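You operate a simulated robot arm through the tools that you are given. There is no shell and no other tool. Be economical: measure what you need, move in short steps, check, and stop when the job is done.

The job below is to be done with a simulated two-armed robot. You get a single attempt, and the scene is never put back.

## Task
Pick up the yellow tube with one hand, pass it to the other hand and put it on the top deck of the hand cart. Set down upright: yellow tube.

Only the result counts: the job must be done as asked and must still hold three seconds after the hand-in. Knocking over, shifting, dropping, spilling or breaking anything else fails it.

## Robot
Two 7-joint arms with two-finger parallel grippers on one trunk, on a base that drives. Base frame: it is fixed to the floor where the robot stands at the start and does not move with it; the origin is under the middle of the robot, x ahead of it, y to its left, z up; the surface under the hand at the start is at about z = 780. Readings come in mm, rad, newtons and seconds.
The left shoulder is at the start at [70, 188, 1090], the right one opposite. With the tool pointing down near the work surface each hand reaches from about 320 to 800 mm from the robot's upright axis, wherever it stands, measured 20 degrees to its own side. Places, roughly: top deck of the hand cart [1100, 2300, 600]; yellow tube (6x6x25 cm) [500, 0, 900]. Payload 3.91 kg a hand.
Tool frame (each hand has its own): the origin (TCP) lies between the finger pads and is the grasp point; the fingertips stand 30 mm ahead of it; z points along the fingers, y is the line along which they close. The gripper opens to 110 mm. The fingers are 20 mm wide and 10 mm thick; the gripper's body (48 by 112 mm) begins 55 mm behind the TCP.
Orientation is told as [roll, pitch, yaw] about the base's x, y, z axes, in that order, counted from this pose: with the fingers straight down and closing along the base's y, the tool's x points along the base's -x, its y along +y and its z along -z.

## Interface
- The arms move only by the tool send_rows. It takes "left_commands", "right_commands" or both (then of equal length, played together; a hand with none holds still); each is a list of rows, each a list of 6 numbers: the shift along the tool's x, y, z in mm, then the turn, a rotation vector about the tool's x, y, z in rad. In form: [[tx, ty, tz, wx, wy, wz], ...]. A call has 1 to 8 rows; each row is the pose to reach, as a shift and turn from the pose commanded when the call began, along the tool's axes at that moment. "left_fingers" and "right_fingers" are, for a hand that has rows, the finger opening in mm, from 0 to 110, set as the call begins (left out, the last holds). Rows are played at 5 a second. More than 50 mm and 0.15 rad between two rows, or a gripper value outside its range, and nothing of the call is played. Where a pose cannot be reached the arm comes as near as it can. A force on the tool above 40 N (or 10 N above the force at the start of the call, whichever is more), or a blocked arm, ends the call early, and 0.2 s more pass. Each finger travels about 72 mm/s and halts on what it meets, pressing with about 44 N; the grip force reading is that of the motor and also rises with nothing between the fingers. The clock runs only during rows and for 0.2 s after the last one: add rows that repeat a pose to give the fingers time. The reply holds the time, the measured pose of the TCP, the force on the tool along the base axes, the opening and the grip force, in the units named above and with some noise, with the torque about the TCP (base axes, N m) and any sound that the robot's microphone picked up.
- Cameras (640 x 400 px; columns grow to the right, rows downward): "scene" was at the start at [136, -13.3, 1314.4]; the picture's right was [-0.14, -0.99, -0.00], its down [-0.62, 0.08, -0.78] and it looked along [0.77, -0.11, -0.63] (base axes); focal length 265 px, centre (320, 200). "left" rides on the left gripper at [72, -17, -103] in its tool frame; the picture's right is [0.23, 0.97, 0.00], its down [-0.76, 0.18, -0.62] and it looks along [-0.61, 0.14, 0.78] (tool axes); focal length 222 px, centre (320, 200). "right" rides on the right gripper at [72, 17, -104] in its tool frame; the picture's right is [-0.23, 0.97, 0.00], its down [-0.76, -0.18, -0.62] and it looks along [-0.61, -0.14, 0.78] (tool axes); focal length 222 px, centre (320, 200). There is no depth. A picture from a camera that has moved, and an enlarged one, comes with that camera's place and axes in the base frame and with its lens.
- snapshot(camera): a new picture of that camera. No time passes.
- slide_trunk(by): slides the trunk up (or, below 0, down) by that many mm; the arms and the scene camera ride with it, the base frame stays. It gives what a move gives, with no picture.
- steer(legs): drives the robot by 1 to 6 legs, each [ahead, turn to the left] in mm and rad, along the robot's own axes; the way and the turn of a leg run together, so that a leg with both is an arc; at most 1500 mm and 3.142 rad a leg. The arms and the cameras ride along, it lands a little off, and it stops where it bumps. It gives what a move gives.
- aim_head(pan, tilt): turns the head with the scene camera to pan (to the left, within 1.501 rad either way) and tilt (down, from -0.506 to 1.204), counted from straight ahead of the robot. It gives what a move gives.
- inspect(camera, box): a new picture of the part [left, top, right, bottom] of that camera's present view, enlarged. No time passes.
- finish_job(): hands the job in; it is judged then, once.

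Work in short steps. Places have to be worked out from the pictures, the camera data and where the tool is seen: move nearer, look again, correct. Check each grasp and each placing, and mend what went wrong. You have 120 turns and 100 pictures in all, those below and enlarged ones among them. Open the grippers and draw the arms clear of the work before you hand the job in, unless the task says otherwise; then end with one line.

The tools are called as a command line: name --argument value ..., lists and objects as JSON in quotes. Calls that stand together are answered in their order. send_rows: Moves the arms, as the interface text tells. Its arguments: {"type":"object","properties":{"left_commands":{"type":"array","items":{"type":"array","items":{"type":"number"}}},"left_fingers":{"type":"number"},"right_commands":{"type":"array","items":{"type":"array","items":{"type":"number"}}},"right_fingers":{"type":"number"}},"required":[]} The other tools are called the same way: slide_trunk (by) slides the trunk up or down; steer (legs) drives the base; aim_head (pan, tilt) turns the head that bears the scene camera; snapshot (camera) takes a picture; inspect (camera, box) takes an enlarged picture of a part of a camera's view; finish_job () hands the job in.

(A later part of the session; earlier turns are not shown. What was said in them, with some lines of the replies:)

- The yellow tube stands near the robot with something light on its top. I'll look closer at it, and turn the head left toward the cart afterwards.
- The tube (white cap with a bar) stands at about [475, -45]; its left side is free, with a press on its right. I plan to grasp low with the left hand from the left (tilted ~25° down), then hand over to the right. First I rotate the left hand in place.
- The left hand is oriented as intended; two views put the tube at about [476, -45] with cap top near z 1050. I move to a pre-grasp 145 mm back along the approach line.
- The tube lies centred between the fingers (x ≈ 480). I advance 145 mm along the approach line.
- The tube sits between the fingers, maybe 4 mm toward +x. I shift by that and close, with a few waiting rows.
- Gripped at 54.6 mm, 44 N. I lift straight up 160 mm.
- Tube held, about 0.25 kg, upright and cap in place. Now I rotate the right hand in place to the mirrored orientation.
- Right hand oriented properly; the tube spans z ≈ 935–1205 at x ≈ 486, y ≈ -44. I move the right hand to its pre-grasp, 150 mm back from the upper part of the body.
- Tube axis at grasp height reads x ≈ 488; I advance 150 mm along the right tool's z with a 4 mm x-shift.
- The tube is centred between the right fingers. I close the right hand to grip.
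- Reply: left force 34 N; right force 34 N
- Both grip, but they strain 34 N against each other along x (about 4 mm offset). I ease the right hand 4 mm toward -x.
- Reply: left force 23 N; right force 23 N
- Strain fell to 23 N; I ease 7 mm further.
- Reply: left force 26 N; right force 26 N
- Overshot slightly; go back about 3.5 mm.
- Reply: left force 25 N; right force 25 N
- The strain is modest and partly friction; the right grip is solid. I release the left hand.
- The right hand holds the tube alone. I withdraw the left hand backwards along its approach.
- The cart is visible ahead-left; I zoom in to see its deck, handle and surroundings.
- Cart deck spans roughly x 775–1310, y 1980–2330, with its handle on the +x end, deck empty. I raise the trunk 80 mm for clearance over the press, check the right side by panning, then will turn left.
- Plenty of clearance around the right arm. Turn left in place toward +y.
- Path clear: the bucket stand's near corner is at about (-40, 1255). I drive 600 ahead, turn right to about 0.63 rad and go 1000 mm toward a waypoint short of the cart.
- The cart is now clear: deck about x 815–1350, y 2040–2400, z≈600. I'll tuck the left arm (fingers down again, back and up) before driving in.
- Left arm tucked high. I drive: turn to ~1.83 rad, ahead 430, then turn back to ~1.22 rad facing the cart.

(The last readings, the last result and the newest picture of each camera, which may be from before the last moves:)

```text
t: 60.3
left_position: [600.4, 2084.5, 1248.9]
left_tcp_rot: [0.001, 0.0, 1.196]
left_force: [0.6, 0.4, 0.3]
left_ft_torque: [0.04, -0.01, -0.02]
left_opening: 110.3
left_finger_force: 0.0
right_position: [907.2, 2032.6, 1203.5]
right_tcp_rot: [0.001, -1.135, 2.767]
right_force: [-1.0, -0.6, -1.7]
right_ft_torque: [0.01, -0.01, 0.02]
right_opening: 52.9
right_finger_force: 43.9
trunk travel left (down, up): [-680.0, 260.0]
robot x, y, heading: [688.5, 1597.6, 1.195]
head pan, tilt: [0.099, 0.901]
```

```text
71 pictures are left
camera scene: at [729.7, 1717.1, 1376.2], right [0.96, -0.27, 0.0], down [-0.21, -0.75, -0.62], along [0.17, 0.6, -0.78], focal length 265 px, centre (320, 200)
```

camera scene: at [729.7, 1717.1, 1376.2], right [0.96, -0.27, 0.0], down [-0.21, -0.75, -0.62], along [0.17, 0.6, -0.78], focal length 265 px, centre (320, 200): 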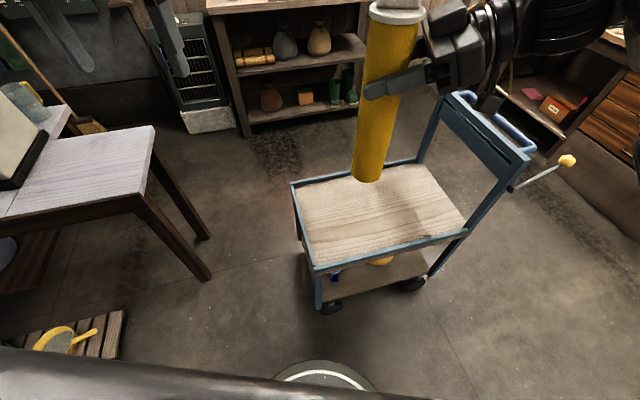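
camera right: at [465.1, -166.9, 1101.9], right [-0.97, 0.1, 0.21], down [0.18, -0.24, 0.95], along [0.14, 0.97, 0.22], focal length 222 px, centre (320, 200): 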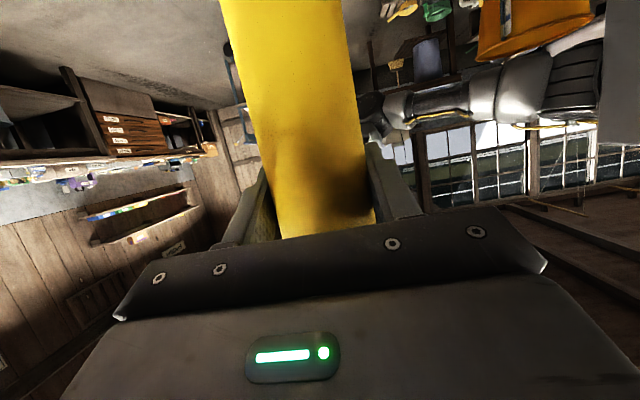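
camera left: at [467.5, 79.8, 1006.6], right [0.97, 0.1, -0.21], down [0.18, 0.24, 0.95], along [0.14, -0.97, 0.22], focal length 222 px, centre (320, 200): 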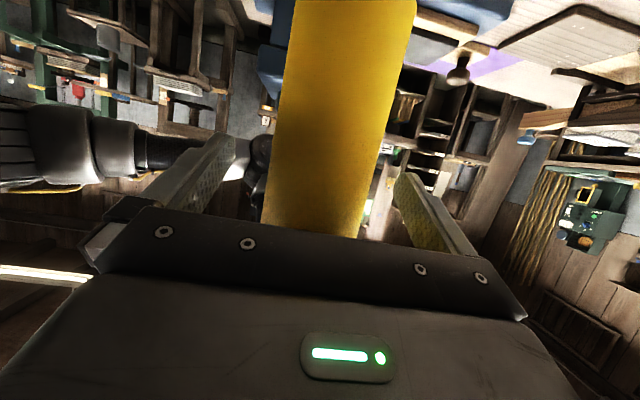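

The tube hangs over the cart's front edge at (907, 2032); the deck is x 820–1350, y 2065–2385. I'll creep forward 60 mm and lower the trunk 280 mm, then look.

steer --legs '[[60, 0]]'

slide_trunk --by -280

snapshot --camera "scene"

snapshot --camera "left"

```text
t: 61.2
left_position: [617.9, 2129.1, 1254.0]
left_tcp_rot: [-0.002, -0.012, 1.198]
left_force: [-0.1, -1.2, 0.6]
left_ft_torque: [0.08, -0.04, 0.02]
left_opening: 110.0
left_finger_force: 0.0
right_position: [923.2, 2078.1, 1209.4]
right_tcp_rot: [-0.029, -1.134, 2.795]
right_force: [-0.8, -0.8, -1.6]
right_ft_torque: [0.0, -0.03, -0.08]
right_opening: 52.7
right_finger_force: 44.3
trunk travel left (down, up): [-680.0, 260.0]
robot x, y, heading: [713.8, 1653.0, 1.2]
head pan, tilt: [0.099, 0.901]
```

```text
t: 64.1
left_position: [621.4, 2137.9, 969.8]
left_tcp_rot: [0.001, -0.003, 1.197]
left_force: [-0.7, 0.0, -0.2]
left_ft_torque: [0.01, 0.01, 0.01]
left_opening: 110.0
left_finger_force: 0.0
right_position: [927.4, 2086.2, 924.6]
right_tcp_rot: [-0.006, -1.133, 2.774]
right_force: [0.9, -0.2, -1.4]
right_ft_torque: [0.02, 0.02, 0.0]
right_opening: 53.0
right_finger_force: 44.0
trunk travel left (down, up): [-400.0, 540.0]
robot x, y, heading: [709.9, 1654.1, 1.2]
head pan, tilt: [0.099, 0.901]
```

```text
70 pictures are left
camera scene: at [751.4, 1772.2, 1096.2], right [0.96, -0.27, 0.0], down [-0.21, -0.75, -0.62], along [0.17, 0.6, -0.78], focal length 265 px, centre (320, 200)
```

scene: 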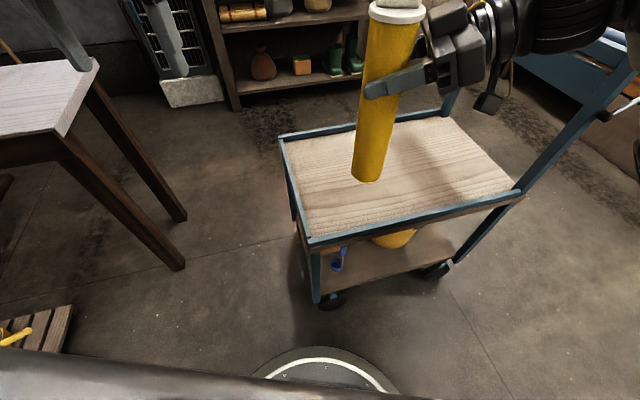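

```text
69 pictures are left
camera left: at [612.0, 2064.1, 1072.8], right [-0.99, 0.14, 0.0], down [0.11, 0.77, 0.63], along [0.09, 0.62, -0.78], focal length 222 px, centre (320, 200)
```

left: 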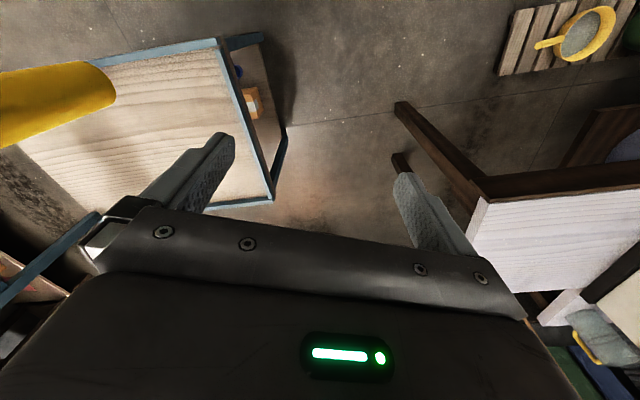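

Deck confirmed at z≈600 by this view. I move the tube 77 mm forward and 21 mm left, then look before lowering.

send_rows --right_commands '[[-4.5, -38, 9.5, 0, 0, 0], [-8.9, -76.5, 19, 0, 0, 0], [-8.9, -76.5, 19, 0, 0, 0]]'

snapshot --camera "scene"

snapshot --camera "right"

```text
t: 64.9
left_position: [622.5, 2139.3, 970.6]
left_tcp_rot: [0.0, -0.002, 1.198]
left_force: [-0.2, 0.2, -0.4]
left_ft_torque: [-0.03, -0.01, 0.02]
left_opening: 110.0
left_finger_force: 0.1
right_position: [937.3, 2165.9, 923.1]
right_tcp_rot: [-0.008, -1.134, 2.775]
right_force: [0.5, 0.0, -0.4]
right_ft_torque: [0.02, 0.01, -0.01]
right_opening: 52.9
right_finger_force: 44.9
trunk travel left (down, up): [-400.0, 540.0]
robot x, y, heading: [709.8, 1651.2, 1.198]
head pan, tilt: [0.099, 0.901]
```

```text
68 pictures are left
camera scene: at [751.6, 1772.0, 1096.2], right [0.96, -0.27, 0.0], down [-0.21, -0.75, -0.62], along [0.17, 0.6, -0.78], focal length 265 px, centre (320, 200)
```

scene: 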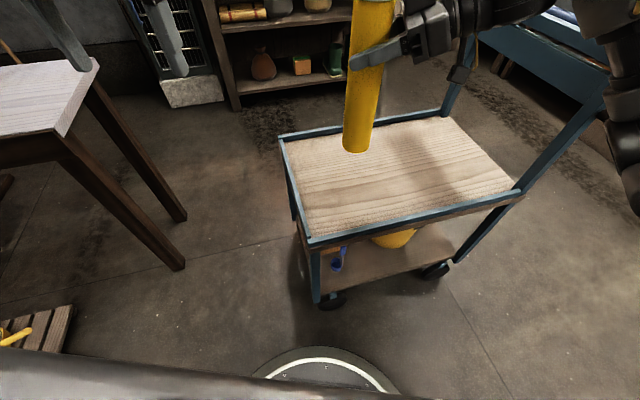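

```text
67 pictures are left
camera right: at [1046.9, 2105.0, 901.8], right [-0.44, -0.87, 0.2], down [0.29, 0.07, 0.95], along [-0.85, 0.48, 0.22], focal length 222 px, centre (320, 200)
```

right: 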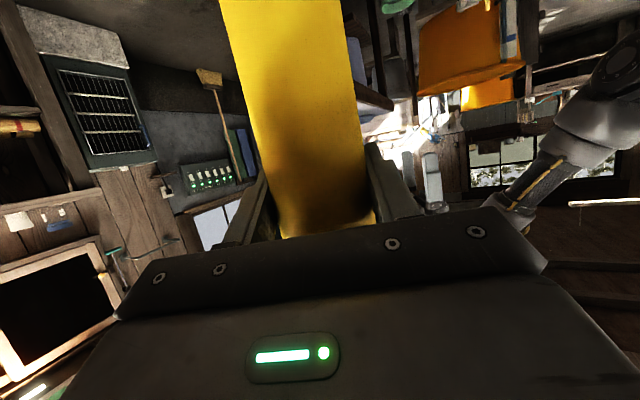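

The tube is over the deck. The right elbow seems near the handle in the picture, so I pan right to judge that clearance before lowering.

aim_head --pan -0.7 --tilt 0.6

snapshot --camera "scene"

```text
t: 66.0
left_position: [622.6, 2138.3, 970.0]
left_tcp_rot: [-0.001, -0.003, 1.197]
left_force: [1.0, 0.3, -1.0]
left_ft_torque: [0.0, 0.0, 0.02]
left_opening: 110.0
left_finger_force: 0.1
right_position: [936.8, 2165.5, 923.3]
right_tcp_rot: [-0.005, -1.135, 2.774]
right_force: [0.0, 0.8, -2.0]
right_ft_torque: [0.03, 0.01, 0.04]
right_opening: 52.7
right_finger_force: 44.0
trunk travel left (down, up): [-400.0, 540.0]
robot x, y, heading: [709.2, 1654.3, 1.199]
head pan, tilt: [-0.7, 0.6]
```

```text
66 pictures are left
camera scene: at [808.7, 1742.0, 1120.9], right [0.48, -0.88, 0.0], down [-0.5, -0.27, -0.82], along [0.72, 0.39, -0.57], focal length 265 px, centre (320, 200)
```

scene: 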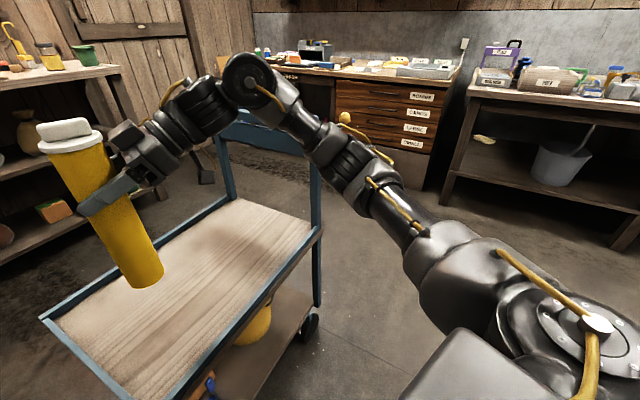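

Forearm clears the handle by ~100 mm and the wrist joint stays at x≈1200. I lower with the trunk by 110 mm to keep the arm shape.

slide_trunk --by -110

aim_head --pan -0.1 --tilt 0.75

snapshot --camera "scene"

```text
t: 67.4
left_position: [622.8, 2138.2, 859.5]
left_tcp_rot: [0.001, -0.005, 1.198]
left_force: [-0.2, -1.3, -0.4]
left_ft_torque: [-0.02, 0.01, 0.0]
left_opening: 110.2
left_finger_force: 0.1
right_position: [936.5, 2164.0, 813.7]
right_tcp_rot: [-0.005, -1.135, 2.775]
right_force: [0.8, 0.5, -1.9]
right_ft_torque: [-0.01, 0.01, 0.04]
right_opening: 52.6
right_finger_force: 43.9
trunk travel left (down, up): [-290.0, 650.0]
robot x, y, heading: [714.1, 1652.9, 1.197]
head pan, tilt: [-0.7, 0.6]
```

```text
t: 68.4
left_position: [620.8, 2138.4, 859.2]
left_tcp_rot: [-0.001, -0.005, 1.198]
left_force: [-0.6, 1.0, 0.1]
left_ft_torque: [-0.01, 0.0, -0.02]
left_opening: 110.0
left_finger_force: 0.2
right_position: [936.2, 2164.8, 813.3]
right_tcp_rot: [-0.005, -1.135, 2.774]
right_force: [-0.2, -0.7, -2.2]
right_ft_torque: [-0.01, 0.03, 0.01]
right_opening: 52.8
right_finger_force: 43.9
trunk travel left (down, up): [-290.0, 650.0]
robot x, y, heading: [710.9, 1653.2, 1.196]
head pan, tilt: [-0.099, 0.75]
```

```text
65 pictures are left
camera scene: at [768.8, 1773.4, 998.1], right [0.89, -0.46, 0.0], down [-0.31, -0.61, -0.73], along [0.33, 0.65, -0.68], focal length 265 px, centre (320, 200)
```

scene: 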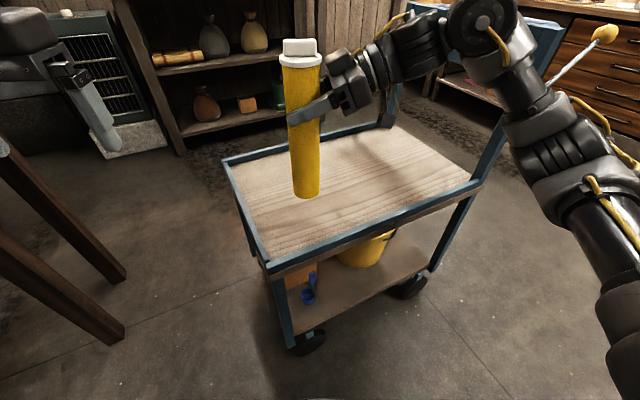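

The tube is upright, bottom about 28 mm above the deck. I lower 20 mm, then by small steps watching force.

send_rows --right_commands '[[9.06, 0, 4.23, 0, 0, 0], [18.1, 0, 8.45, 0, 0, 0], [18.1, 0, 8.45, 0, 0, 0]]'

inspect --camera "scene" --box '[220, 100, 420, 260]'

```text
t: 69.2
left_position: [621.1, 2139.2, 859.1]
left_tcp_rot: [0.001, -0.003, 1.197]
left_force: [0.1, -0.4, 0.0]
left_ft_torque: [-0.03, -0.03, -0.01]
left_opening: 110.1
left_finger_force: 0.1
right_position: [936.4, 2165.1, 794.9]
right_tcp_rot: [-0.004, -1.135, 2.771]
right_force: [-0.2, -0.2, -2.4]
right_ft_torque: [0.0, 0.01, 0.0]
right_opening: 52.8
right_finger_force: 43.6
trunk travel left (down, up): [-290.0, 650.0]
robot x, y, heading: [712.8, 1655.2, 1.203]
head pan, tilt: [-0.099, 0.75]
```

```text
2.50 times, centred on (320, 180) of scene
camera zoom: at [768.7, 1773.4, 998.1], right [0.89, -0.45, 0.0], down [-0.31, -0.61, -0.73], along [0.33, 0.65, -0.68], focal length 663 px, centre (320, 250)
```

zoom: 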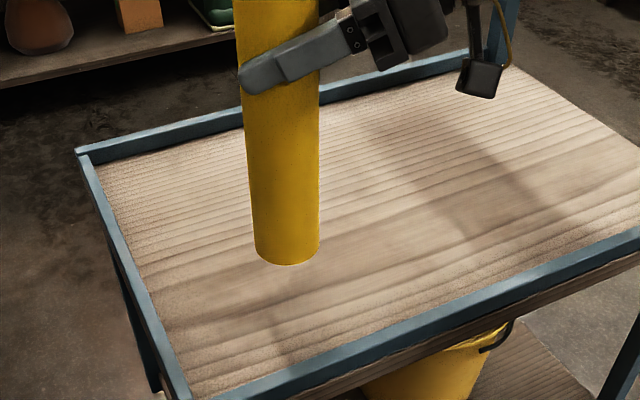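

Still hanging freely, slightly above. Lower 6 mm more in small rows.

send_rows --right_commands '[[2.7, 0, 1.27, 0, 0, 0], [5.4, 0, 2.5, 0, 0, 0], [5.4, 0, 2.5, 0, 0, 0]]'

```text
t: 70.0
left_position: [621.7, 2138.8, 859.4]
left_tcp_rot: [-0.001, -0.005, 1.197]
left_force: [-0.7, -0.7, 0.2]
left_ft_torque: [0.01, -0.01, 0.03]
left_opening: 109.7
left_finger_force: 0.2
right_position: [936.4, 2165.5, 786.7]
right_tcp_rot: [-0.006, -1.134, 2.774]
right_force: [0.2, -0.1, -1.8]
right_ft_torque: [-0.02, 0.02, -0.01]
right_opening: 52.9
right_finger_force: 44.2
trunk travel left (down, up): [-290.0, 650.0]
robot x, y, heading: [711.1, 1654.0, 1.196]
head pan, tilt: [-0.099, 0.75]
```

send_rows --right_commands '[[1.8, 0, 0.85, 0, 0, 0], [2.7, 0, 1.27, 0, 0, 0], [2.7, 0, 1.27, 0, 0, 0]]'

```text
t: 70.8
left_position: [621.0, 2139.0, 859.3]
left_tcp_rot: [0.0, -0.003, 1.198]
left_force: [0.9, -0.5, 0.0]
left_ft_torque: [-0.01, 0.01, 0.0]
left_opening: 110.0
left_finger_force: 0.0
right_position: [935.2, 2164.7, 785.7]
right_tcp_rot: [-0.005, -1.135, 2.776]
right_force: [-0.6, -0.2, -1.5]
right_ft_torque: [0.02, 0.02, -0.01]
right_opening: 52.7
right_finger_force: 44.4
trunk travel left (down, up): [-290.0, 650.0]
robot x, y, heading: [711.5, 1654.6, 1.195]
head pan, tilt: [-0.099, 0.75]
```

No contact yet; another 3 mm.

send_rows --right_commands '[[1.8, 0, 0.85, 0, 0, 0], [2.7, 0, 1.27, 0, 0, 0], [2.7, 0, 1.27, 0, 0, 0]]'

inspect --camera "scene" --box '[260, 140, 360, 220]'

```text
t: 71.6
left_position: [622.0, 2138.4, 858.7]
left_tcp_rot: [0.0, -0.006, 1.198]
left_force: [-0.8, 0.2, -0.1]
left_ft_torque: [-0.04, -0.01, 0.0]
left_opening: 110.2
left_finger_force: 0.0
right_position: [935.5, 2164.6, 781.7]
right_tcp_rot: [-0.005, -1.134, 2.773]
right_force: [-0.4, -0.2, -2.0]
right_ft_torque: [-0.03, 0.0, 0.0]
right_opening: 52.8
right_finger_force: 43.6
trunk travel left (down, up): [-290.0, 650.0]
robot x, y, heading: [712.6, 1646.9, 1.195]
head pan, tilt: [-0.099, 0.75]
```

```text
5.00 times, centred on (310, 180) of scene
camera zoom: at [768.7, 1773.4, 998.0], right [0.89, -0.45, 0.0], down [-0.31, -0.61, -0.73], along [0.33, 0.65, -0.68], focal length 1326 px, centre (370, 300)
```

zoom: 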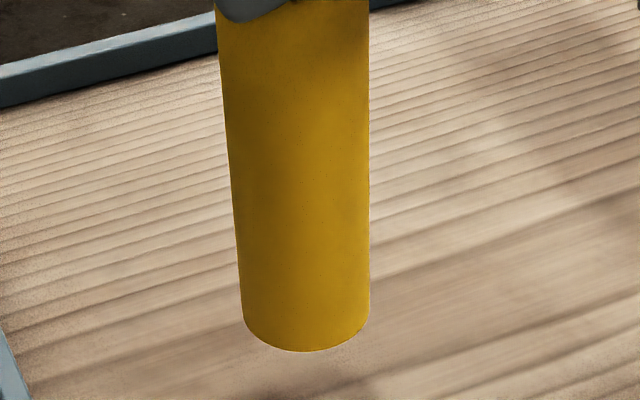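

Still no contact shadow. Lower 4 mm more.

send_rows --right_commands '[[1.8, 0, 0.85, 0, 0, 0], [3.6, 0, 1.7, 0, 0, 0], [3.6, 0, 1.7, 0, 0, 0]]'

```text
t: 72.4
left_position: [621.4, 2137.2, 859.3]
left_tcp_rot: [0.002, -0.004, 1.199]
left_force: [1.3, -0.3, -0.8]
left_ft_torque: [-0.01, 0.0, 0.01]
left_opening: 110.1
left_finger_force: 0.0
right_position: [935.1, 2165.9, 778.1]
right_tcp_rot: [-0.006, -1.133, 2.773]
right_force: [0.6, 0.8, -1.0]
right_ft_torque: [0.01, 0.02, -0.01]
right_opening: 53.1
right_finger_force: 44.2
trunk travel left (down, up): [-290.0, 650.0]
robot x, y, heading: [713.0, 1652.0, 1.202]
head pan, tilt: [-0.099, 0.75]
```

Lower another 4 mm.

send_rows --right_commands '[[1.8, 0, 0.85, 0, 0, 0], [3.6, 0, 1.7, 0, 0, 0], [3.6, 0, 1.7, 0, 0, 0]]'

inspect --camera "scene" --box '[260, 140, 360, 220]'

```text
t: 73.2
left_position: [621.2, 2138.9, 859.9]
left_tcp_rot: [0.001, -0.004, 1.199]
left_force: [-0.2, -1.1, -0.4]
left_ft_torque: [-0.01, 0.02, 0.0]
left_opening: 109.9
left_finger_force: 0.1
right_position: [935.7, 2165.2, 774.1]
right_tcp_rot: [-0.005, -1.136, 2.773]
right_force: [-0.2, -0.7, -1.1]
right_ft_torque: [-0.01, 0.04, -0.03]
right_opening: 52.7
right_finger_force: 44.0
trunk travel left (down, up): [-290.0, 650.0]
robot x, y, heading: [715.6, 1654.4, 1.2]
head pan, tilt: [-0.099, 0.75]
```

```text
5.00 times, centred on (310, 180) of scene
camera zoom: at [768.7, 1773.4, 998.0], right [0.89, -0.45, 0.0], down [-0.31, -0.61, -0.73], along [0.33, 0.65, -0.68], focal length 1326 px, centre (370, 300)
```

zoom: 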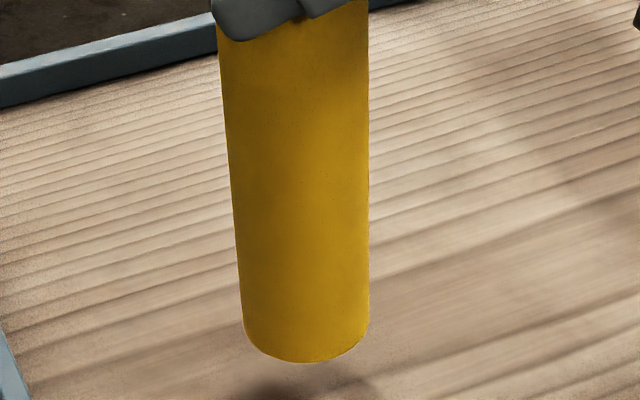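

A shadow is nearing the bottom; a gap remains. I lower 8 mm in 2 mm rows.

send_rows --right_commands '[[1.8, 0, 0.85, 0, 0, 0], [3.6, 0, 1.7, 0, 0, 0], [5.4, 0, 2.5, 0, 0, 0], [7.2, 0, 3.4, 0, 0, 0], [7.2, 0, 3.4, 0, 0, 0]]'

inspect --camera "scene" --box '[260, 150, 360, 230]'

```text
t: 74.4
left_position: [621.5, 2138.5, 860.5]
left_tcp_rot: [0.0, -0.004, 1.198]
left_force: [0.2, -0.8, -0.4]
left_ft_torque: [0.0, -0.01, 0.0]
left_opening: 109.9
left_finger_force: 0.0
right_position: [935.9, 2164.8, 765.8]
right_tcp_rot: [-0.005, -1.136, 2.775]
right_force: [-0.2, -0.6, -2.2]
right_ft_torque: [-0.02, -0.01, 0.0]
right_opening: 52.9
right_finger_force: 43.9
trunk travel left (down, up): [-290.0, 650.0]
robot x, y, heading: [710.8, 1656.0, 1.202]
head pan, tilt: [-0.099, 0.75]
```

```text
5.00 times, centred on (310, 190) of scene
camera zoom: at [768.7, 1773.4, 998.0], right [0.89, -0.45, 0.0], down [-0.31, -0.61, -0.73], along [0.33, 0.65, -0.68], focal length 1326 px, centre (370, 250)
```

zoom: 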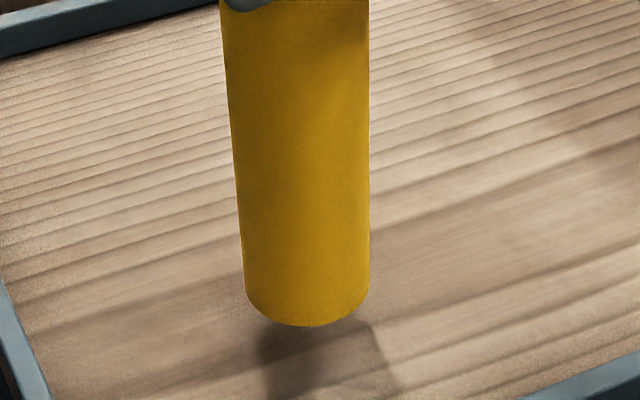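

The shadow almost meets the tube's bottom. Lower a few mm more.

send_rows --right_commands '[[1.8, 0, 0.85, 0, 0, 0], [3.6, 0, 1.7, 0, 0, 0], [5.4, 0, 2.5, 0, 0, 0], [5.4, 0, 2.5, 0, 0, 0]]'

inspect --camera "scene" --box '[260, 150, 360, 230]'

```text
t: 75.4
left_position: [621.5, 2139.4, 859.1]
left_tcp_rot: [0.0, -0.003, 1.197]
left_force: [-0.3, 0.2, 0.1]
left_ft_torque: [0.01, -0.01, 0.02]
left_opening: 109.9
left_finger_force: 0.0
right_position: [937.4, 2164.9, 759.9]
right_tcp_rot: [-0.005, -1.135, 2.774]
right_force: [0.6, 0.2, -1.4]
right_ft_torque: [0.0, 0.0, 0.0]
right_opening: 52.8
right_finger_force: 43.6
trunk travel left (down, up): [-290.0, 650.0]
robot x, y, heading: [713.6, 1656.9, 1.199]
head pan, tilt: [-0.099, 0.75]
```

```text
5.00 times, centred on (310, 190) of scene
camera zoom: at [768.7, 1773.4, 998.0], right [0.89, -0.45, 0.0], down [-0.31, -0.61, -0.73], along [0.33, 0.65, -0.68], focal length 1326 px, centre (370, 250)
```

zoom: 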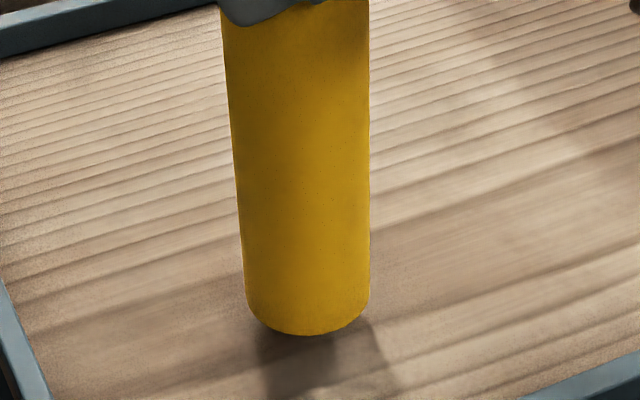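

Nearly there; lower further in 2 mm rows watching the force.

send_rows --right_commands '[[1.8, 0, 0.85, 0, 0, 0], [3.6, 0, 1.7, 0, 0, 0], [3.6, 0, 1.7, 0, 0, 0]]'

```text
t: 76.2
left_position: [622.2, 2138.6, 859.5]
left_tcp_rot: [-0.001, -0.002, 1.197]
left_force: [0.0, -0.6, -0.3]
left_ft_torque: [-0.01, -0.01, 0.0]
left_opening: 110.0
left_finger_force: 0.1
right_position: [936.6, 2165.0, 756.4]
right_tcp_rot: [-0.005, -1.134, 2.773]
right_force: [-0.1, 0.2, -1.8]
right_ft_torque: [-0.02, 0.0, 0.01]
right_opening: 53.0
right_finger_force: 44.0
trunk travel left (down, up): [-290.0, 650.0]
robot x, y, heading: [712.1, 1652.2, 1.2]
head pan, tilt: [-0.099, 0.75]
```

send_rows --right_commands '[[1.8, 0, 0.85, 0, 0, 0], [3.6, 0, 1.7, 0, 0, 0], [3.6, 0, 1.7, 0, 0, 0]]'

inspect --camera "scene" --box '[260, 150, 360, 230]'

```text
t: 77.0
left_position: [621.2, 2138.0, 859.6]
left_tcp_rot: [0.001, -0.003, 1.196]
left_force: [0.0, 0.1, -0.7]
left_ft_torque: [0.01, 0.02, 0.04]
left_opening: 110.1
left_finger_force: 0.0
right_position: [936.6, 2164.9, 751.7]
right_tcp_rot: [-0.005, -1.134, 2.773]
right_force: [0.4, -0.6, -2.2]
right_ft_torque: [-0.01, 0.03, -0.03]
right_opening: 52.8
right_finger_force: 44.0
trunk travel left (down, up): [-290.0, 650.0]
robot x, y, heading: [710.1, 1653.8, 1.198]
head pan, tilt: [-0.099, 0.75]
```

```text
5.00 times, centred on (310, 190) of scene
camera zoom: at [768.7, 1773.4, 998.0], right [0.89, -0.45, 0.0], down [-0.31, -0.61, -0.73], along [0.33, 0.65, -0.68], focal length 1326 px, centre (370, 250)
```

zoom: 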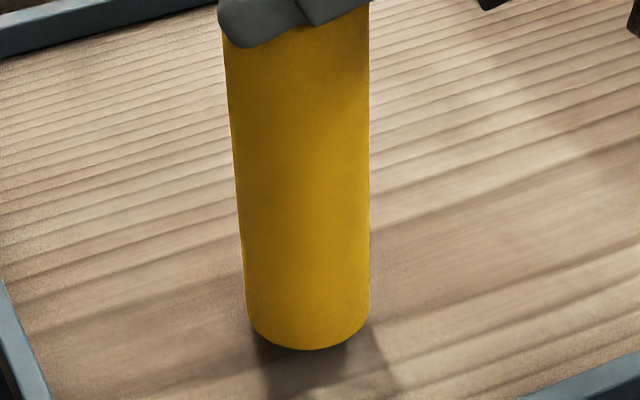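

Weight still fully on the hand. Lower up to 8 mm more.

send_rows --right_commands '[[1.8, 0, 0.85, 0, 0, 0], [3.6, 0, 1.7, 0, 0, 0], [5.4, 0, 2.5, 0, 0, 0], [7.2, 0, 3.4, 0, 0, 0], [7.2, 0, 3.4, 0, 0, 0]]'

inspect --camera "scene" --box '[260, 150, 360, 230]'

```text
t: 78.2
left_position: [621.1, 2139.5, 858.3]
left_tcp_rot: [0.0, -0.003, 1.199]
left_force: [0.3, 0.4, 0.9]
left_ft_torque: [0.02, 0.01, -0.01]
left_opening: 110.2
left_finger_force: 0.0
right_position: [935.1, 2165.1, 744.2]
right_tcp_rot: [-0.005, -1.136, 2.774]
right_force: [0.6, 0.3, -1.1]
right_ft_torque: [-0.02, -0.01, 0.01]
right_opening: 52.9
right_finger_force: 44.2
trunk travel left (down, up): [-290.0, 650.0]
robot x, y, heading: [712.7, 1656.3, 1.2]
head pan, tilt: [-0.099, 0.75]
```

```text
5.00 times, centred on (310, 190) of scene
camera zoom: at [768.7, 1773.4, 998.0], right [0.89, -0.45, 0.0], down [-0.31, -0.61, -0.73], along [0.33, 0.65, -0.68], focal length 1326 px, centre (370, 250)
```

zoom: 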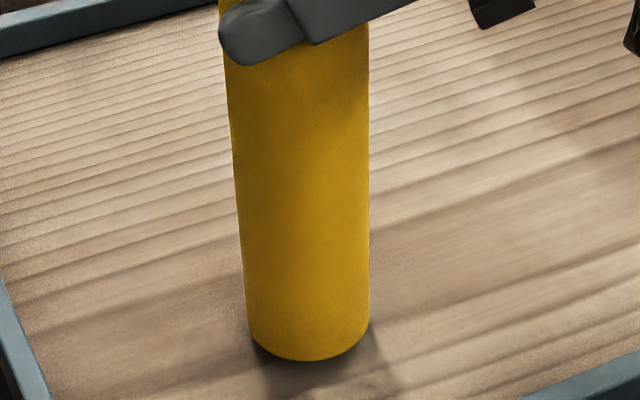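

Still free; keep lowering.

send_rows --right_commands '[[1.8, 0, 0.85, 0, 0, 0], [3.6, 0, 1.7, 0, 0, 0], [5.4, 0, 2.5, 0, 0, 0], [5.4, 0, 2.5, 0, 0, 0]]'

inspect --camera "scene" --box '[260, 150, 360, 230]'

```text
t: 79.2
left_position: [621.5, 2138.1, 859.2]
left_tcp_rot: [0.0, -0.004, 1.197]
left_force: [-0.6, 0.2, 0.1]
left_ft_torque: [0.02, 0.04, 0.0]
left_opening: 109.8
left_finger_force: 0.1
right_position: [936.6, 2165.8, 737.2]
right_tcp_rot: [-0.006, -1.134, 2.772]
right_force: [0.5, -0.5, -1.8]
right_ft_torque: [0.0, 0.02, 0.01]
right_opening: 52.9
right_finger_force: 44.1
trunk travel left (down, up): [-290.0, 650.0]
robot x, y, heading: [708.6, 1654.0, 1.203]
head pan, tilt: [-0.099, 0.75]
```

```text
5.00 times, centred on (310, 190) of scene
camera zoom: at [768.7, 1773.4, 998.0], right [0.89, -0.45, 0.0], down [-0.31, -0.61, -0.73], along [0.33, 0.65, -0.68], focal length 1326 px, centre (370, 250)
```

zoom: 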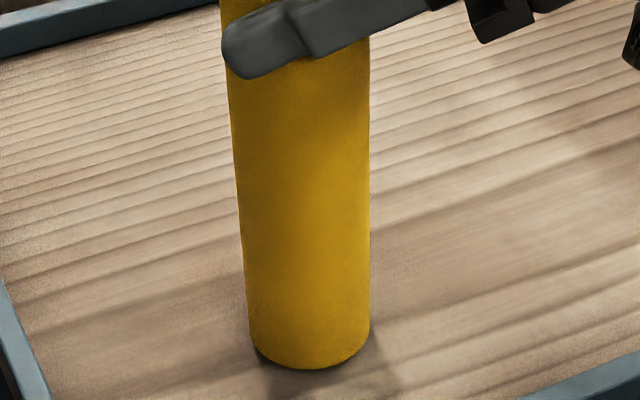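

The shadow is closing under the tube; a few mm more.

send_rows --right_commands '[[1.8, 0, 0.85, 0, 0, 0], [3.6, 0, 1.7, 0, 0, 0], [5.4, 0, 2.5, 0, 0, 0], [5.4, 0, 2.5, 0, 0, 0]]'

inspect --camera "scene" --box '[260, 150, 360, 230]'

```text
t: 80.2
left_position: [622.6, 2137.4, 860.0]
left_tcp_rot: [0.0, -0.005, 1.197]
left_force: [0.1, -0.6, -0.5]
left_ft_torque: [0.02, 0.0, 0.01]
left_opening: 109.7
left_finger_force: 0.0
right_position: [936.1, 2165.3, 735.0]
right_tcp_rot: [-0.016, -1.137, 2.784]
right_force: [3.3, 0.2, 16.3]
right_ft_torque: [-0.38, -0.54, 0.07]
right_opening: 52.8
right_finger_force: 43.3
trunk travel left (down, up): [-290.0, 650.0]
robot x, y, heading: [713.2, 1654.7, 1.2]
head pan, tilt: [-0.099, 0.75]
```

```text
5.00 times, centred on (310, 190) of scene
camera zoom: at [768.4, 1772.1, 998.5], right [0.89, -0.45, 0.0], down [-0.31, -0.61, -0.73], along [0.33, 0.65, -0.68], focal length 1326 px, centre (370, 250)
```

zoom: 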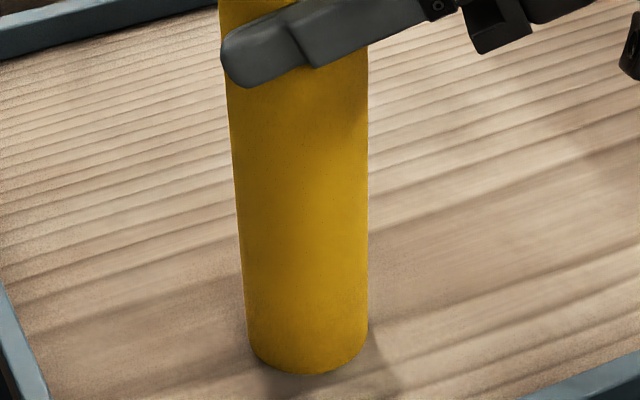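

Contact: +18 N upward. I ease up 2.5 mm to unload before opening.

send_rows --right_commands '[[-1.2, 0, -0.55, 0, 0, 0], [-2.3, 0, -1.06, 0, 0, 0], [-2.3, 0, -1.06, 0, 0, 0]]'

```text
t: 81.0
left_position: [620.8, 2138.0, 859.5]
left_tcp_rot: [-0.003, -0.002, 1.196]
left_force: [0.8, -0.3, 0.1]
left_ft_torque: [-0.03, 0.0, 0.02]
left_opening: 110.1
left_finger_force: 0.0
right_position: [935.6, 2164.2, 735.7]
right_tcp_rot: [-0.009, -1.133, 2.776]
right_force: [-0.8, 5.2, 9.0]
right_ft_torque: [0.75, 0.29, -0.1]
right_opening: 52.7
right_finger_force: 44.5
trunk travel left (down, up): [-290.0, 650.0]
robot x, y, heading: [711.3, 1657.8, 1.202]
head pan, tilt: [-0.099, 0.75]
```

Still 9 N contact with the tube pressed lightly on the deck; good for releasing. I check uprightness, then open.

send_rows --right_commands '[[-0.6, 0, -0.28, 0, 0, 0], [-0.6, 0, -0.28, 0, 0, 0]]'

snapshot --camera "scene"

snapshot --camera "left"

```text
t: 81.6
left_position: [622.4, 2137.7, 859.7]
left_tcp_rot: [-0.003, -0.004, 1.198]
left_force: [0.8, 0.0, 0.4]
left_ft_torque: [0.02, 0.01, -0.01]
left_opening: 109.6
left_finger_force: 0.1
right_position: [935.8, 2165.0, 735.2]
right_tcp_rot: [-0.003, -1.133, 2.774]
right_force: [-2.1, 1.8, 5.0]
right_ft_torque: [0.36, 0.59, -0.11]
right_opening: 52.8
right_finger_force: 44.1
trunk travel left (down, up): [-290.0, 650.0]
robot x, y, heading: [712.7, 1653.5, 1.194]
head pan, tilt: [-0.099, 0.75]
```

```text
55 pictures are left
camera scene: at [768.3, 1773.0, 998.1], right [0.89, -0.45, 0.0], down [-0.31, -0.61, -0.73], along [0.33, 0.65, -0.68], focal length 265 px, centre (320, 200)
```

scene: 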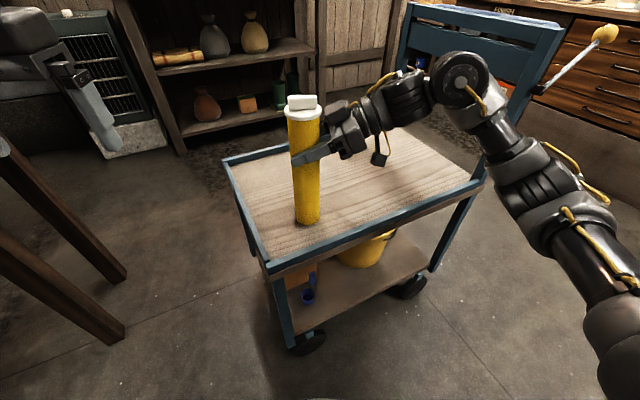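

```text
54 pictures are left
camera left: at [611.6, 2063.8, 962.8], right [-0.99, 0.14, 0.0], down [0.11, 0.77, 0.63], along [0.09, 0.62, -0.78], focal length 222 px, centre (320, 200)
```

left: 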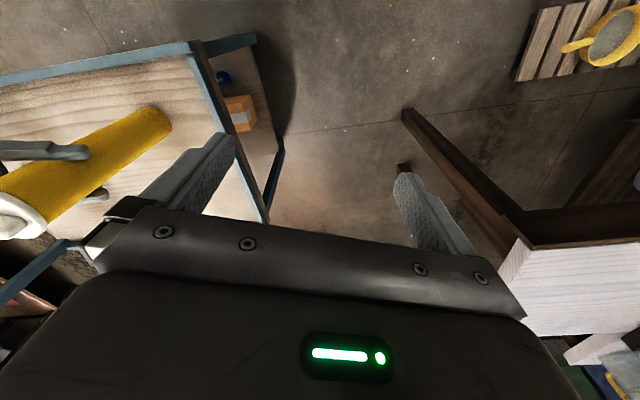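

Top and bottom both compute to about (938, 2166): upright and inside the rim. I open the right hand.

send_rows --right_commands '[[0, 0, 0, 0, 0, 0], [0, 0, 0, 0, 0, 0], [0, 0, 0, 0, 0, 0], [0, 0, 0, 0, 0, 0], [0, 0, 0, 0, 0, 0]]' --right_fingers 110

snapshot --camera "scene"

snapshot --camera "right"

```text
t: 82.8
left_position: [621.6, 2139.0, 858.2]
left_tcp_rot: [0.001, -0.003, 1.197]
left_force: [0.0, -1.2, -0.7]
left_ft_torque: [-0.03, -0.05, 0.01]
left_opening: 110.2
left_finger_force: 0.0
right_position: [936.0, 2165.7, 734.4]
right_tcp_rot: [-0.004, -1.136, 2.776]
right_force: [-0.2, -0.4, 0.1]
right_ft_torque: [-0.02, -0.01, 0.01]
right_opening: 110.3
right_finger_force: 0.1
trunk travel left (down, up): [-290.0, 650.0]
robot x, y, heading: [709.8, 1656.4, 1.201]
head pan, tilt: [-0.099, 0.75]
```

```text
53 pictures are left
camera scene: at [768.7, 1773.3, 998.1], right [0.89, -0.45, 0.0], down [-0.31, -0.61, -0.73], along [0.33, 0.65, -0.68], focal length 265 px, centre (320, 200)
```

scene: 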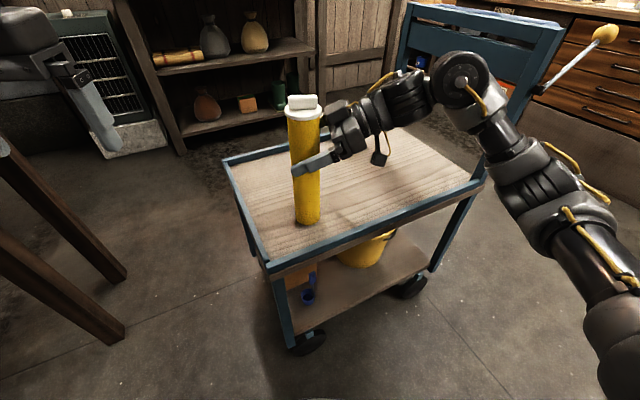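

```text
52 pictures are left
camera right: at [1046.7, 2105.1, 713.4], right [-0.44, -0.87, 0.2], down [0.29, 0.07, 0.95], along [-0.85, 0.48, 0.22], focal length 222 px, centre (320, 200)
```

right: 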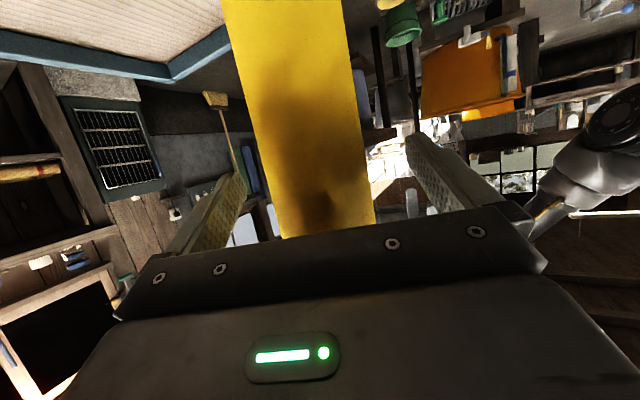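

The tube stands free. I back off 90 mm along the tool axis (short, to stay clear of the cart's handle).

send_rows --right_commands '[[0, 0, -25, 0, 0, 0], [0, 0, -50, 0, 0, 0], [0, 0, -75, 0, 0, 0], [0, 0, -90, 0, 0, 0], [0, 0, -90, 0, 0, 0]]'

snapshot --camera "scene"

snapshot --camera "right"

```text
t: 84.0
left_position: [622.3, 2138.5, 860.4]
left_tcp_rot: [0.001, -0.003, 1.196]
left_force: [-0.6, 0.1, 0.0]
left_ft_torque: [0.0, 0.0, 0.01]
left_opening: 109.9
left_finger_force: 0.1
right_position: [1013.4, 2134.0, 773.1]
right_tcp_rot: [-0.007, -1.133, 2.775]
right_force: [-0.2, 0.0, 0.6]
right_ft_torque: [-0.03, 0.01, -0.01]
right_opening: 109.7
right_finger_force: 0.1
trunk travel left (down, up): [-290.0, 650.0]
robot x, y, heading: [714.4, 1654.9, 1.197]
head pan, tilt: [-0.099, 0.75]
```

```text
51 pictures are left
camera scene: at [768.7, 1773.3, 998.1], right [0.89, -0.45, 0.0], down [-0.31, -0.61, -0.73], along [0.33, 0.65, -0.68], focal length 265 px, centre (320, 200)
```

scene: 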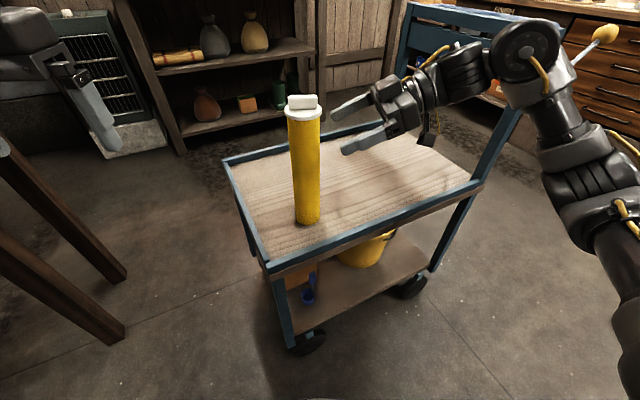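

```text
50 pictures are left
camera right: at [1123.4, 2074.6, 751.2], right [-0.44, -0.87, 0.2], down [0.29, 0.07, 0.95], along [-0.85, 0.48, 0.22], focal length 222 px, centre (320, 200)
```

right: 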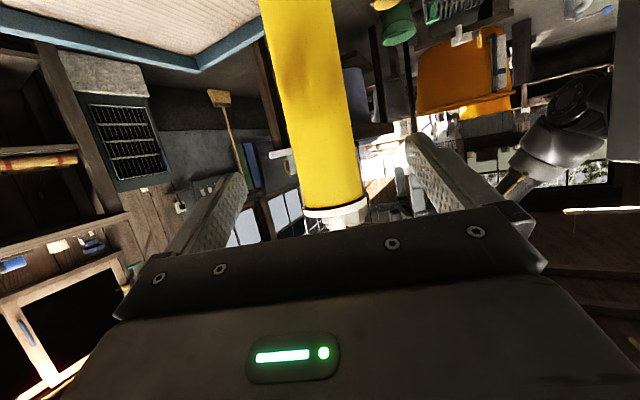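

The hand is clear and the tube stays upright. I raise the trunk 250 mm and then back the robot off.

slide_trunk --by 250

steer --legs '[[-200, 0]]'

snapshot --camera "scene"

```text
t: 86.6
left_position: [622.0, 2139.0, 1109.0]
left_tcp_rot: [0.001, -0.003, 1.197]
left_force: [-0.4, 0.5, -0.2]
left_ft_torque: [0.04, 0.0, 0.02]
left_opening: 109.9
left_finger_force: 0.1
right_position: [1012.6, 2135.3, 1023.0]
right_tcp_rot: [-0.004, -1.134, 2.771]
right_force: [-0.1, -0.2, -0.4]
right_ft_torque: [0.0, 0.02, -0.02]
right_opening: 109.8
right_finger_force: 0.1
trunk travel left (down, up): [-540.0, 400.0]
robot x, y, heading: [709.7, 1655.6, 1.201]
head pan, tilt: [-0.099, 0.75]
```

```text
t: 88.2
left_position: [549.8, 1953.2, 1109.9]
left_tcp_rot: [0.001, -0.002, 1.197]
left_force: [-0.6, 0.2, 0.0]
left_ft_torque: [0.03, 0.0, -0.01]
left_opening: 110.2
left_finger_force: 0.1
right_position: [940.8, 1950.0, 1022.1]
right_tcp_rot: [-0.007, -1.134, 2.774]
right_force: [-0.2, 0.3, 0.2]
right_ft_torque: [0.02, 0.02, 0.0]
right_opening: 110.0
right_finger_force: 0.0
trunk travel left (down, up): [-540.0, 400.0]
robot x, y, heading: [639.6, 1469.4, 1.198]
head pan, tilt: [-0.099, 0.75]
```

```text
49 pictures are left
camera scene: at [696.4, 1588.1, 1248.1], right [0.89, -0.45, 0.0], down [-0.31, -0.61, -0.73], along [0.33, 0.65, -0.68], focal length 265 px, centre (320, 200)
```

scene: 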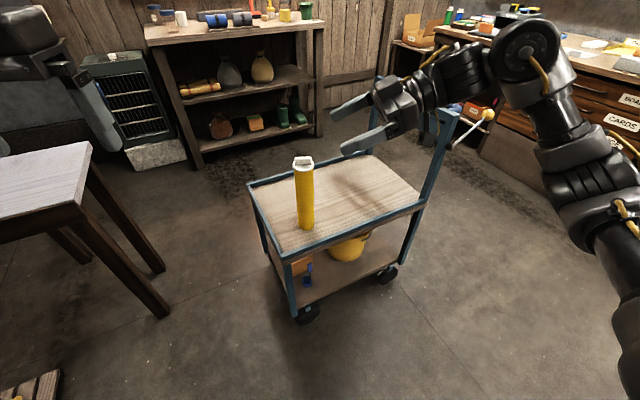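

The tube stands upright on the cart's top deck, both hands are open and clear, and nothing else has moved. I hand it in.

finish_job

```text
The job is handed in.
```

I picked up the yellow tube with the left hand, passed it to the right and set it upright on the cart's top deck. The last picture showed it still standing with both hands open and clear, and I saw nothing else moved or knocked over.
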